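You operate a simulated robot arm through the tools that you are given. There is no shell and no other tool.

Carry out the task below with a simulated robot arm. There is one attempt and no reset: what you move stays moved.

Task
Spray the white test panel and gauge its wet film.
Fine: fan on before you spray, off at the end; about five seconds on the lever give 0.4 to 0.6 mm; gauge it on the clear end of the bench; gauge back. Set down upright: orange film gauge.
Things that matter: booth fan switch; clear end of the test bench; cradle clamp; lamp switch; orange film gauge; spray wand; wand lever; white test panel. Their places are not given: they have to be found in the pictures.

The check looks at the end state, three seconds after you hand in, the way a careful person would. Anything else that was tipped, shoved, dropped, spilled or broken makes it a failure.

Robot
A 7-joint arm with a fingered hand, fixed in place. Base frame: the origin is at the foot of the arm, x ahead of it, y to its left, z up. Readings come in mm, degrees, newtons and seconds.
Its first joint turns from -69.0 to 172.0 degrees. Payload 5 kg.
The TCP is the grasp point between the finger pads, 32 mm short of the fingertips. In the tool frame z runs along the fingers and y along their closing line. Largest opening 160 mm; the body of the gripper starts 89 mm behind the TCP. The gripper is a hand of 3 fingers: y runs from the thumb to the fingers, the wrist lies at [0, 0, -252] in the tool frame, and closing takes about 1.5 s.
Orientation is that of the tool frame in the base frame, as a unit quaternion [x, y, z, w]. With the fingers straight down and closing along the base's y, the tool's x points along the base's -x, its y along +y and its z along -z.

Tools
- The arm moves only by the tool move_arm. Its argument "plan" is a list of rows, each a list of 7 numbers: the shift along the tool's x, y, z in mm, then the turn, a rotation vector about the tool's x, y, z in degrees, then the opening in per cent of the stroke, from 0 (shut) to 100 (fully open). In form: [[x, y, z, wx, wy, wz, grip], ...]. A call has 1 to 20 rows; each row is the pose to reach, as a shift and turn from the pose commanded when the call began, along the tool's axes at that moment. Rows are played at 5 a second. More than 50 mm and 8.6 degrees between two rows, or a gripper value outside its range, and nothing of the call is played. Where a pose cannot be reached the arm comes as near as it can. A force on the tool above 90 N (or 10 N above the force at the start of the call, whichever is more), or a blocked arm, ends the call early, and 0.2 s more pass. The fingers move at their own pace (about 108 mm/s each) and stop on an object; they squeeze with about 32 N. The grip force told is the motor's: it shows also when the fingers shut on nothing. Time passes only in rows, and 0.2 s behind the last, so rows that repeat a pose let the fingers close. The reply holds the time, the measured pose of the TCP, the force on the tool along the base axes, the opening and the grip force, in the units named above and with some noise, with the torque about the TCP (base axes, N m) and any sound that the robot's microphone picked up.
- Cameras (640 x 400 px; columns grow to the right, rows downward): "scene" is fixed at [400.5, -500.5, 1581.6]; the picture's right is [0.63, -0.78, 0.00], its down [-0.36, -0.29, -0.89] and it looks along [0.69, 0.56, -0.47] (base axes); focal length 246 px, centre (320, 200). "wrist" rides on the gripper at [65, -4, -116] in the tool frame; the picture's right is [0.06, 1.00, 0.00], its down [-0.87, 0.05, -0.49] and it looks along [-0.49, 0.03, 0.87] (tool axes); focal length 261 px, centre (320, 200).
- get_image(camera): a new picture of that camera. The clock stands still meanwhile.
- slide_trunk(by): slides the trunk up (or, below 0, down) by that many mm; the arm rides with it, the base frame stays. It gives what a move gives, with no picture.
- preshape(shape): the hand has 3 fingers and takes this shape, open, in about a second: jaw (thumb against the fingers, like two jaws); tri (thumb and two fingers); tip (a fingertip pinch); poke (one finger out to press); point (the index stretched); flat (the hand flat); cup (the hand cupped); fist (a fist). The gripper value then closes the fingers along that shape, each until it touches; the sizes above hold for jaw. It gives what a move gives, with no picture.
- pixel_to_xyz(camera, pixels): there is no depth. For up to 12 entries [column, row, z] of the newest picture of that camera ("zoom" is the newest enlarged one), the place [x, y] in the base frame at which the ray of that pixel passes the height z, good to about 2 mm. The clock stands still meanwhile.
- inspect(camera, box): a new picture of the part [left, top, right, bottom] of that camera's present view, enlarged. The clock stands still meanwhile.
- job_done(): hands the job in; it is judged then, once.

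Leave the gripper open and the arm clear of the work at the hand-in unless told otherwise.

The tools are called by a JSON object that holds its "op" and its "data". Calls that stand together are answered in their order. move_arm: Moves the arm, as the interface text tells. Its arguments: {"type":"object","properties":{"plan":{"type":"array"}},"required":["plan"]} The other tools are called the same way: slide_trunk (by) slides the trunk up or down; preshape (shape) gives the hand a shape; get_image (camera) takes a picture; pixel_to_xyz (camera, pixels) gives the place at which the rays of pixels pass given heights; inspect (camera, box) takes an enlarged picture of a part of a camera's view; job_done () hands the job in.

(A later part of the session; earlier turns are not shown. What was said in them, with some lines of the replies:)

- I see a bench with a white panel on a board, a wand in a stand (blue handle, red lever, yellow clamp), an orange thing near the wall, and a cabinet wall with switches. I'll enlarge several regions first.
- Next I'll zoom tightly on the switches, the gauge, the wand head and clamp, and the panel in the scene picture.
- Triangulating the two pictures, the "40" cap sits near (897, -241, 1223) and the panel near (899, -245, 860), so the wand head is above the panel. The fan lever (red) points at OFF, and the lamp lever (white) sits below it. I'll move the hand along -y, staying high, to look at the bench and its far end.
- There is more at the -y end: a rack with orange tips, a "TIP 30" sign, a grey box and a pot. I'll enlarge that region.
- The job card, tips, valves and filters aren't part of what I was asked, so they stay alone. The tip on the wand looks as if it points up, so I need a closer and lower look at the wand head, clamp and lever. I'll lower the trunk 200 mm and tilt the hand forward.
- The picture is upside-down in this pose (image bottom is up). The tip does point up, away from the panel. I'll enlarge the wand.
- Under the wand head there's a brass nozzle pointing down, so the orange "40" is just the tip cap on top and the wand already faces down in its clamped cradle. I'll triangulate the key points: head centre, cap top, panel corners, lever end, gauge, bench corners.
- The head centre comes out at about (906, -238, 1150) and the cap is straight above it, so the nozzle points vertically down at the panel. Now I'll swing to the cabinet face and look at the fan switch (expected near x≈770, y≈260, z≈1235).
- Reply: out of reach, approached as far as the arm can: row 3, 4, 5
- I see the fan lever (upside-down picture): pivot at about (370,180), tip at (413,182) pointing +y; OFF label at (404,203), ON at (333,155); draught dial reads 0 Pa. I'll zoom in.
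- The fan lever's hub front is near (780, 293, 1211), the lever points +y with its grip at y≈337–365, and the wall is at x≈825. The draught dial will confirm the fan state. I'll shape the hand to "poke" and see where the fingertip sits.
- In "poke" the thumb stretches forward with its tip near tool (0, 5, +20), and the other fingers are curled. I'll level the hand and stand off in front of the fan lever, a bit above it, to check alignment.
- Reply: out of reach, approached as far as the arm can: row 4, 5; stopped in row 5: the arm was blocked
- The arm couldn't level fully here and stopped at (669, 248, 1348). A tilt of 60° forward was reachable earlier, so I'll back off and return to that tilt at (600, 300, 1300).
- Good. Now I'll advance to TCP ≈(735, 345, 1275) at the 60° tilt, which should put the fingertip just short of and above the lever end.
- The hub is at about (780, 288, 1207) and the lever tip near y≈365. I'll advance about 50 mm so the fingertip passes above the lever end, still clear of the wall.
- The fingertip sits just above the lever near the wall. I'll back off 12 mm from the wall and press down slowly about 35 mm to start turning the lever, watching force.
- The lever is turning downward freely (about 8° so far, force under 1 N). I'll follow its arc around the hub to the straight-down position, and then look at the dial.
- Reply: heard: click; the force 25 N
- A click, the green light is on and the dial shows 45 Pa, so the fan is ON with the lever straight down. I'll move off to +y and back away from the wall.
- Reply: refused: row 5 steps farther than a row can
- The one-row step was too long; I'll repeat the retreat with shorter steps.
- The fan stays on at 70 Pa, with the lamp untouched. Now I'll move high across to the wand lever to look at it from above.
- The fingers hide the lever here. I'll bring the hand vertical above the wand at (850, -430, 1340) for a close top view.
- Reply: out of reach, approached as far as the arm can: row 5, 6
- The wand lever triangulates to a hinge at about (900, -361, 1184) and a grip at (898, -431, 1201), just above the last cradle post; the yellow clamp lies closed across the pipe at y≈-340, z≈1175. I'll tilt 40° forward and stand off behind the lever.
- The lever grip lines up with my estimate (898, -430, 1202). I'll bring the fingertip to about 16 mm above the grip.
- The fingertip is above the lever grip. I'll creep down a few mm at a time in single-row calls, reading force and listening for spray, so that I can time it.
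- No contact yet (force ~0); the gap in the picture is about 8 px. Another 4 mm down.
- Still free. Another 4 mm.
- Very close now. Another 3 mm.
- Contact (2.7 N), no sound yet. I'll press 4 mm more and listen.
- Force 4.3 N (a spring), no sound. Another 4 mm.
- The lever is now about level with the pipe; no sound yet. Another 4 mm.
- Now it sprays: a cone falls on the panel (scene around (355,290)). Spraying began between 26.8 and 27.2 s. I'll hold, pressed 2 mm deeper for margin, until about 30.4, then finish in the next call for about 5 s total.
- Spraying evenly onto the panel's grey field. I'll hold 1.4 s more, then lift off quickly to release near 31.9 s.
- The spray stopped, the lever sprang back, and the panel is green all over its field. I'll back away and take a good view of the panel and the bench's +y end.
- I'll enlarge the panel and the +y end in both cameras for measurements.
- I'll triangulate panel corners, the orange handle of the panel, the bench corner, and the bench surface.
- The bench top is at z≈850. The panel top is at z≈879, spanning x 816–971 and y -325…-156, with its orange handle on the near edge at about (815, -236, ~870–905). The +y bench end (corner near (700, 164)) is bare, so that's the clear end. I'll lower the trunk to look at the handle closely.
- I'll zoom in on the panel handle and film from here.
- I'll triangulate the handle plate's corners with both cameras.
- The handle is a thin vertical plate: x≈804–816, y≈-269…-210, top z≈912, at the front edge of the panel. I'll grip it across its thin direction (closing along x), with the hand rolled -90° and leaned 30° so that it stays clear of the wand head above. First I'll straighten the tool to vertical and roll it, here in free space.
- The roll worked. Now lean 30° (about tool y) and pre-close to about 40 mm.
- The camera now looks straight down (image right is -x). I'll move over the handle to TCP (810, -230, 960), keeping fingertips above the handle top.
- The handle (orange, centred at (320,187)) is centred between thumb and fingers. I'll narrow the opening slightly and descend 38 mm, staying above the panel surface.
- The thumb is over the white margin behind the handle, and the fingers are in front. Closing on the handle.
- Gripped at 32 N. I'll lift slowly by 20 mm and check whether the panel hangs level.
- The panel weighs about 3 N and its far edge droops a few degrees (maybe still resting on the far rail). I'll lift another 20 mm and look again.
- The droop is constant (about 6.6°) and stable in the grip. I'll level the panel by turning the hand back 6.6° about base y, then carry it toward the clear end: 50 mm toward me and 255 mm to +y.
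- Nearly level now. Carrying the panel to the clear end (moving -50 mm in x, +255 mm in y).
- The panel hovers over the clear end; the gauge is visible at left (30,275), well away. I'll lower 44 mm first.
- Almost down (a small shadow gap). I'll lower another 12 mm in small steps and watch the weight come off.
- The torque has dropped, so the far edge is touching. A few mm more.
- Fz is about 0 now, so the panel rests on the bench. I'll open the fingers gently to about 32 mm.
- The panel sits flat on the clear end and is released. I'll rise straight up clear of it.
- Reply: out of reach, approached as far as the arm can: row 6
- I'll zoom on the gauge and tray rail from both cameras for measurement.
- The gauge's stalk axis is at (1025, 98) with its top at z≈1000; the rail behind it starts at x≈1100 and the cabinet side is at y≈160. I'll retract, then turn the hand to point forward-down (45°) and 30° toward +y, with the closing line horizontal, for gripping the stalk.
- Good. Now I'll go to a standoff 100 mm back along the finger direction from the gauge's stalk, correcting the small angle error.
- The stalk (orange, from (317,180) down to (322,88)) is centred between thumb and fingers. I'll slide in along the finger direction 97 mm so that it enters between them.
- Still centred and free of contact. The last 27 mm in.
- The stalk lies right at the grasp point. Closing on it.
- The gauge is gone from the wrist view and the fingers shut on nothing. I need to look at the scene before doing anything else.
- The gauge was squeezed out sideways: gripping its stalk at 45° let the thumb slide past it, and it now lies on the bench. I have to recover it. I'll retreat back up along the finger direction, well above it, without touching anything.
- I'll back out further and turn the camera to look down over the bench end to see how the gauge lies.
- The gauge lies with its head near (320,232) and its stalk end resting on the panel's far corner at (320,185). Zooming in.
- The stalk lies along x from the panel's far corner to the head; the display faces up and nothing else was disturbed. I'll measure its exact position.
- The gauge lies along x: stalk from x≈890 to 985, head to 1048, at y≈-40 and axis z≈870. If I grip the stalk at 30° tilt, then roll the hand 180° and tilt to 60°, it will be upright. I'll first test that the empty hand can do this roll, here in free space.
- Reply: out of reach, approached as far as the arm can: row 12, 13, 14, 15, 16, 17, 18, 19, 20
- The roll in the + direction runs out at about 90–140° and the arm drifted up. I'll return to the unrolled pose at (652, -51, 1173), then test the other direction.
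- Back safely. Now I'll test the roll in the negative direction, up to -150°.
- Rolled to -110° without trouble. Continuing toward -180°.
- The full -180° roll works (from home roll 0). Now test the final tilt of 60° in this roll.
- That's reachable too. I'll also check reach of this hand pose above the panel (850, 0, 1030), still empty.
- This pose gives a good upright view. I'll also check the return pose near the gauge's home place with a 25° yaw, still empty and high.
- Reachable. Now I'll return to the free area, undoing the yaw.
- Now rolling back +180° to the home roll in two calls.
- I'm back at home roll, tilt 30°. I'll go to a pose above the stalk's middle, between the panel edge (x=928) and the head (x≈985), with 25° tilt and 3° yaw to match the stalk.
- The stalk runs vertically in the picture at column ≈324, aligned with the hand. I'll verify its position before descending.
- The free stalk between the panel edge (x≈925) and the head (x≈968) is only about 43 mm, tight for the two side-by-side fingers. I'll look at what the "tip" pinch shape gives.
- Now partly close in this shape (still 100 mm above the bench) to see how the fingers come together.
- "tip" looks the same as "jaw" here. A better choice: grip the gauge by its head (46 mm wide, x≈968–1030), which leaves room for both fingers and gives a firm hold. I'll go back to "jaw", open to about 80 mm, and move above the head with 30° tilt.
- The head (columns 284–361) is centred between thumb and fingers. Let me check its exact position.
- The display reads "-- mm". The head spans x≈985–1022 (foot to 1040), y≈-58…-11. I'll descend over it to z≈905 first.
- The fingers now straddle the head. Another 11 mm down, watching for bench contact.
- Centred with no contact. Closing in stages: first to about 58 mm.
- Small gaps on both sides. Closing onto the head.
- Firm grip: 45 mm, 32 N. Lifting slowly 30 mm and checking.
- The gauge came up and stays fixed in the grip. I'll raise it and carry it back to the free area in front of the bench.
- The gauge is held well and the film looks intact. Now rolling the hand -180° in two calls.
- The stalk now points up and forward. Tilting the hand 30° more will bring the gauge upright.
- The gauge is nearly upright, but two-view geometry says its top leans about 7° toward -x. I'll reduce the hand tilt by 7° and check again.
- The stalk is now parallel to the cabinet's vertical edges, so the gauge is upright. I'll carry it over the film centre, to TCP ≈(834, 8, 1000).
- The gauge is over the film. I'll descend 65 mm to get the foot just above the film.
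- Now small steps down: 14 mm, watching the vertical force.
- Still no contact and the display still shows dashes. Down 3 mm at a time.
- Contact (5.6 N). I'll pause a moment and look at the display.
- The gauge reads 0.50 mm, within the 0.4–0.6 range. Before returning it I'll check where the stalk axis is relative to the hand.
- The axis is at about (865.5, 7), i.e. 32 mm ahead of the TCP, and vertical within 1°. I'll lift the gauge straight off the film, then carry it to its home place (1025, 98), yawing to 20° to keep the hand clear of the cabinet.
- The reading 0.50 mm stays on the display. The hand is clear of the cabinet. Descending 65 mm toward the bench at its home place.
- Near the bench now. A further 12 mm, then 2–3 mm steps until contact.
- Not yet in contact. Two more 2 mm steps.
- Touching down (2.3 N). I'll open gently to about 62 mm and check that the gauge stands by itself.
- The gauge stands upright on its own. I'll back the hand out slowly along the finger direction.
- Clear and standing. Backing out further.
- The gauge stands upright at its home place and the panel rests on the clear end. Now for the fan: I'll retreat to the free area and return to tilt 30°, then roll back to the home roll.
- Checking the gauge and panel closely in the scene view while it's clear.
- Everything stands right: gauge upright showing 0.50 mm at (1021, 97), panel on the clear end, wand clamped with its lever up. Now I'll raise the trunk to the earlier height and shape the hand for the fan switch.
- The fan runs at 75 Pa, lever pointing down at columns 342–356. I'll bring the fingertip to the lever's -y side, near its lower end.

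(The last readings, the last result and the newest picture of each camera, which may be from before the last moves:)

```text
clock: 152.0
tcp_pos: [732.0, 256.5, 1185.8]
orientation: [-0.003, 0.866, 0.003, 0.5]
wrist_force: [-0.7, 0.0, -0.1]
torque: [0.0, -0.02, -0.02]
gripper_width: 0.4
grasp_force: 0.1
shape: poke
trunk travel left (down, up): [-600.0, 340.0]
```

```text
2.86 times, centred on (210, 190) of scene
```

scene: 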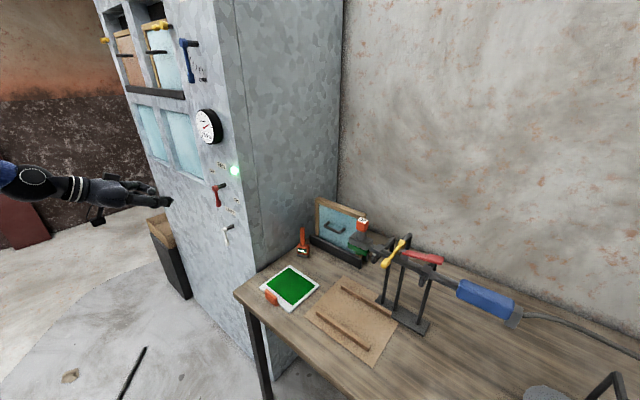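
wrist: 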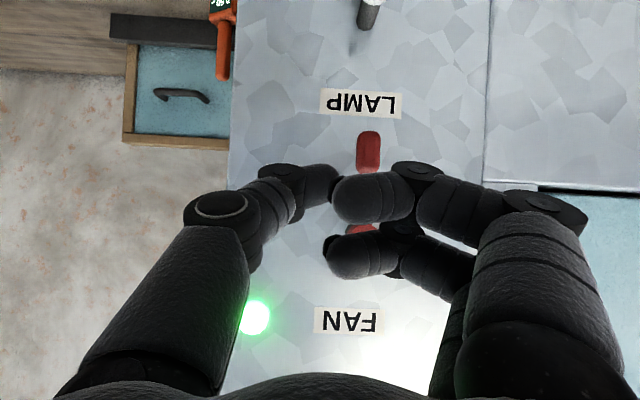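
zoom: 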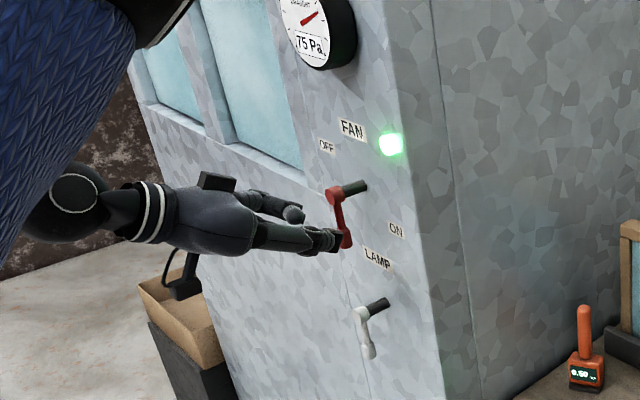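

The fingertip is on the -y side of the lever with the curled fingers well in front of it. Advancing 40 mm so the tip passes the lever's plane.

{"op": "move_arm", "data": {"plan": [[0, 0, 14, 0, 0, 0, 100], [0, 0, 28, 0, 0, 0, 100], [0, 0, 40, 0, 0, 0, 100], [0, 0, 40, 0, 0, 0, 100]]}}

{"op": "get_image", "data": {"camera": "wrist"}}

{"op": "inspect", "data": {"camera": "scene", "box": [160, 120, 260, 260]}}

```text
clock: 153.0
tcp_pos: [768.8, 257.7, 1165.4]
orientation: [-0.001, 0.866, 0.001, 0.5]
wrist_force: [-3.7, 1.4, 0.6]
torque: [0.03, -0.08, 0.14]
gripper_width: 0.2
grasp_force: 0.0
shape: poke
trunk travel left (down, up): [-600.0, 340.0]
```

```text
taken
```

wrist: 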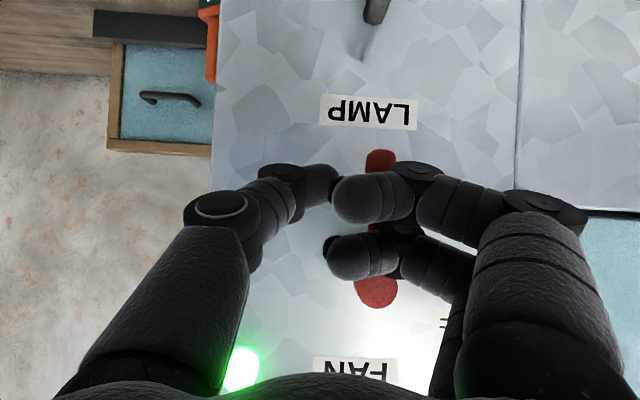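

```text
2.86 times, centred on (210, 190) of scene
```

zoom: 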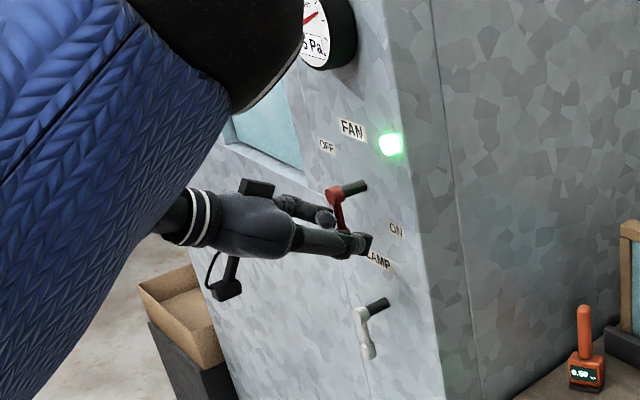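

A slight touch (-3.7 N in x): a curled finger brushes the lever's front. I'll back off 9 mm, then push the lever toward +y and up along its arc to OFF.

{"op": "move_arm", "data": {"plan": [[0, 0, -9, 0, 0, 0, 100], [0.9, 8.3, -8.5, 0, 0, 0, 100], [3.6, 22.4, -7, 0, 0, 0, 100], [3, 36.8, -7.3, 0, 0, 0, 100]]}}

{"op": "get_image", "data": {"camera": "wrist"}}

{"op": "inspect", "data": {"camera": "scene", "box": [160, 120, 260, 260]}}

```text
clock: 154.0
tcp_pos: [761.0, 294.2, 1165.2]
orientation: [-0.001, 0.866, 0.0, 0.5]
wrist_force: [0.1, 0.3, 0.3]
torque: [0.04, 0.0, -0.05]
gripper_width: 0.1
grasp_force: 0.0
shape: poke
trunk travel left (down, up): [-600.0, 340.0]
```

```text
taken
```

wrist: 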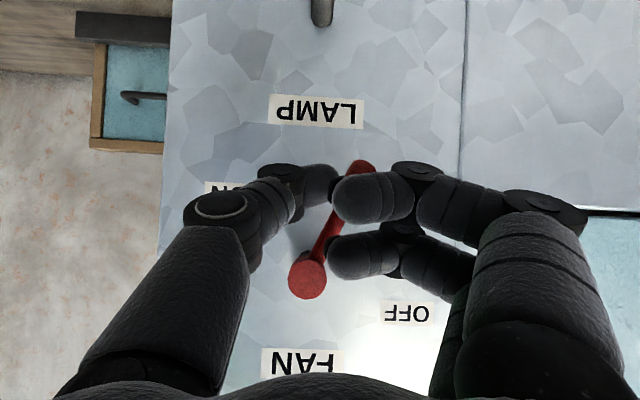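

```text
2.86 times, centred on (210, 190) of scene
```

zoom: 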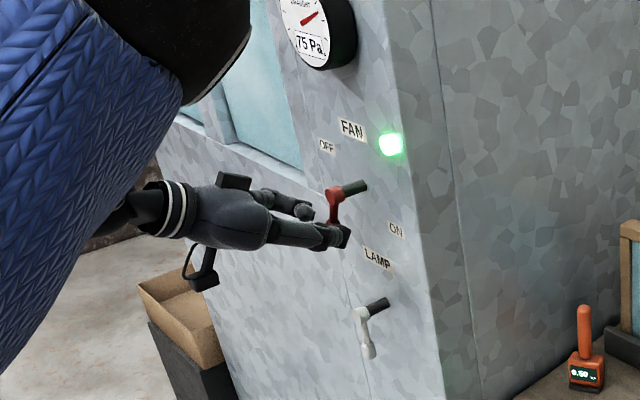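

The lever follows (about halfway). Continuing along the arc up to the OFF position.

{"op": "move_arm", "data": {"plan": [[-3.7, 13.9, -2.1, 0, 0, 0, 100], [-10.4, 26, -6, 0, 0, 0, 100], [-19.5, 35.8, -11.3, 0, 0, 0, 100], [-30.7, 42.5, -17.7, 0, 0, 0, 100]]}}

{"op": "get_image", "data": {"camera": "wrist"}}

{"op": "inspect", "data": {"camera": "scene", "box": [160, 120, 260, 260]}}

```text
clock: 155.0
tcp_pos: [761.4, 336.4, 1200.6]
orientation: [-0.002, 0.866, 0.002, 0.499]
wrist_force: [-2.9, -1.5, -4.7]
torque: [0.1, 0.06, -0.1]
gripper_width: 0.1
grasp_force: 0.1
shape: poke
trunk travel left (down, up): [-600.0, 340.0]
heard: click
```

```text
taken
```

wrist: 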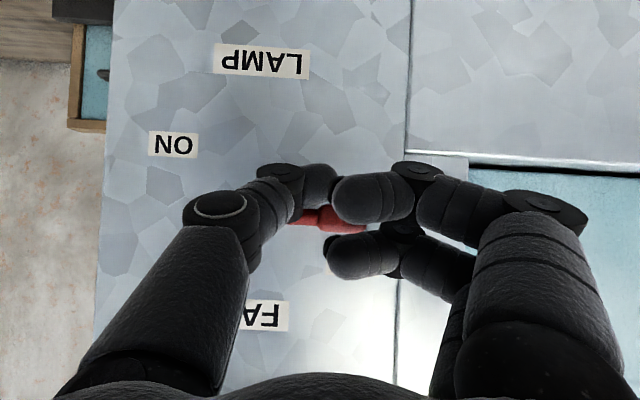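

```text
2.86 times, centred on (210, 190) of scene
```

zoom: 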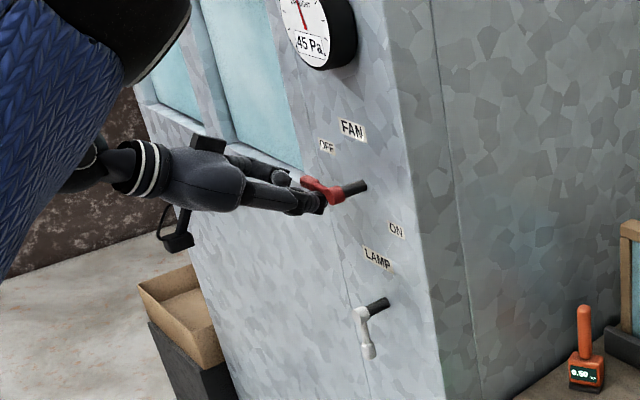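

A click, the green light went out and the draught is dropping: the fan is OFF. I'll lower the finger off the lever and withdraw.

{"op": "move_arm", "data": {"plan": [[10, -3, 6, 0, 0, 0, 100], [17, -6, 10, 0, 0, 0, 100], [17, -6, -20, 0, 0, 0, 100], [17, -6, -60, 0, 0, 0, 100], [17, -6, -100, 0, 0, 0, 100], [17, -6, -140, 0, 0, 0, 100], [17, -6, -180, 0, 0, 0, 100]]}}

{"op": "get_image", "data": {"camera": "wrist"}}

{"op": "get_image", "data": {"camera": "scene"}}

```text
clock: 156.6
tcp_pos: [602.8, 320.3, 1280.6]
orientation: [0.008, 0.869, 0.006, 0.495]
wrist_force: [-0.8, -0.1, -0.1]
torque: [-0.03, -0.02, 0.02]
gripper_width: 0.0
grasp_force: 0.0
shape: poke
trunk travel left (down, up): [-600.0, 340.0]
```

```text
taken
```

wrist: 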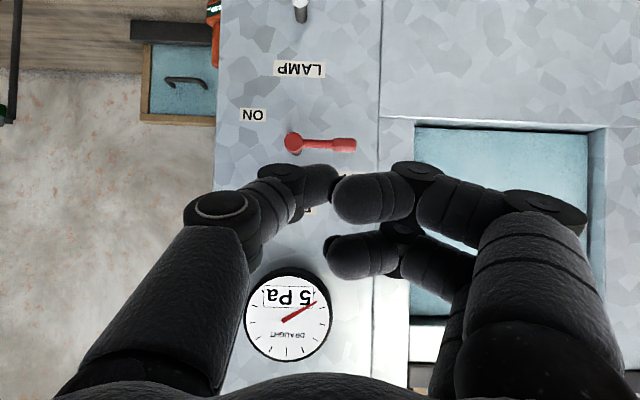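

```text
taken
```

scene: 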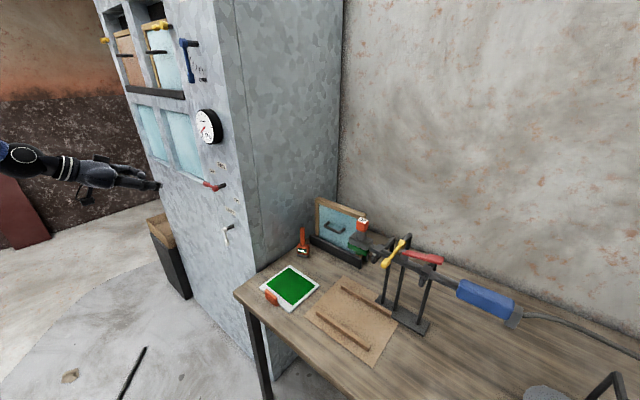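

The fan lever is back at OFF, the dial is down to 5 Pa, and the lamp is untouched. I'll open the hand (jaw) and do a final check of the scene.

{"op": "preshape", "data": {"shape": "jaw"}}

{"op": "move_arm", "data": {"plan": [[20, -10, -25, 0, 0, 0, 100], [30, -20, -45, 0, 0, 0, 100], [30, -20, -45, 0, 0, 0, 100]]}}

{"op": "inspect", "data": {"camera": "scene", "box": [230, 200, 350, 320]}}

{"op": "inspect", "data": {"camera": "scene", "box": [150, 90, 260, 260]}}

{"op": "inspect", "data": {"camera": "scene", "box": [330, 200, 540, 380]}}

```text
clock: 157.5
tcp_pos: [604.4, 322.0, 1284.2]
orientation: [0.009, 0.867, 0.007, 0.497]
wrist_force: [-0.6, 0.4, -0.1]
torque: [-0.02, 0.0, 0.0]
gripper_width: 159.7
grasp_force: 0.0
shape: jaw
trunk travel left (down, up): [-600.0, 340.0]
```

```text
clock: 158.3
tcp_pos: [549.0, 304.4, 1281.7]
orientation: [0.007, 0.867, 0.005, 0.499]
wrist_force: [0.2, 0.1, -0.1]
torque: [-0.02, 0.0, -0.01]
gripper_width: 160.0
grasp_force: 0.1
shape: jaw
trunk travel left (down, up): [-600.0, 340.0]
```

```text
3.33 times, centred on (290, 260) of scene
```

zoom: 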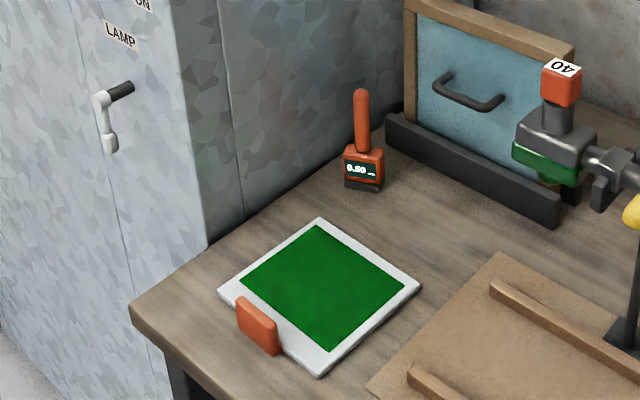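

```text
2.35 times, centred on (205, 175) of scene
```

zoom: 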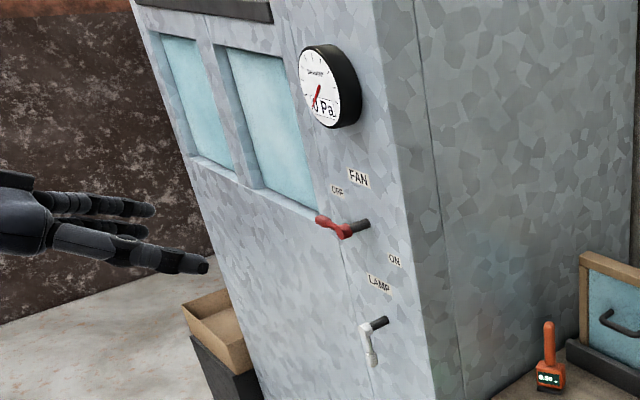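

```text
2.22 times, centred on (435, 290) of scene
```

zoom: 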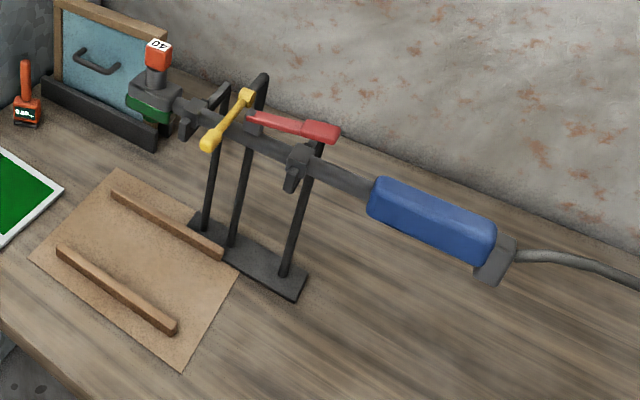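

Final state: fan lever at OFF with 0 Pa on the dial, lamp lever untouched, wand clamped with its lever released. The panel lies evenly coated on the clear end, the gauge stands upright at its place showing 0.50 mm, and the hand is open and clear. Handing in.

One thing from along the way: I tipped the gauge over once on my first grip. It lay with its stalk on the panel's corner before I picked it up and set it upright again.

{"op": "job_done", "data": {}}

```text
The job is handed in.
```

I sprayed the panel and gauged its wet film at **0.50 mm**, inside the 0.4–0.6 mm range. The job is handed in, but I knocked the gauge over once along the way.

- **Fan:** I switched it on before spraying and off at the end. The dial was back at 0 Pa, and I left the lamp switch alone.
- **Spray:** I held the wand lever for about five seconds with the wand in its cradle. The clamp stayed shut, and the lever sprang back when I let go.
- **Panel:** I moved it to the clear end of the bench by its handle and left it there, since you asked only for the gauge back.
- **Gauge:** It stands upright about 6 mm from its old spot, turned roughly 20° and still showing 0.50 mm.

**The fall:** my first grip on the gauge slipped. It fell over and lay with the end of its stalk on the wet film at one corner of the panel. I picked it up by its head, stood it upright and then took the reading. I saw no mark on the film afterwards, but I checked only through the cameras. There may also be some paint on the end of the stalk.
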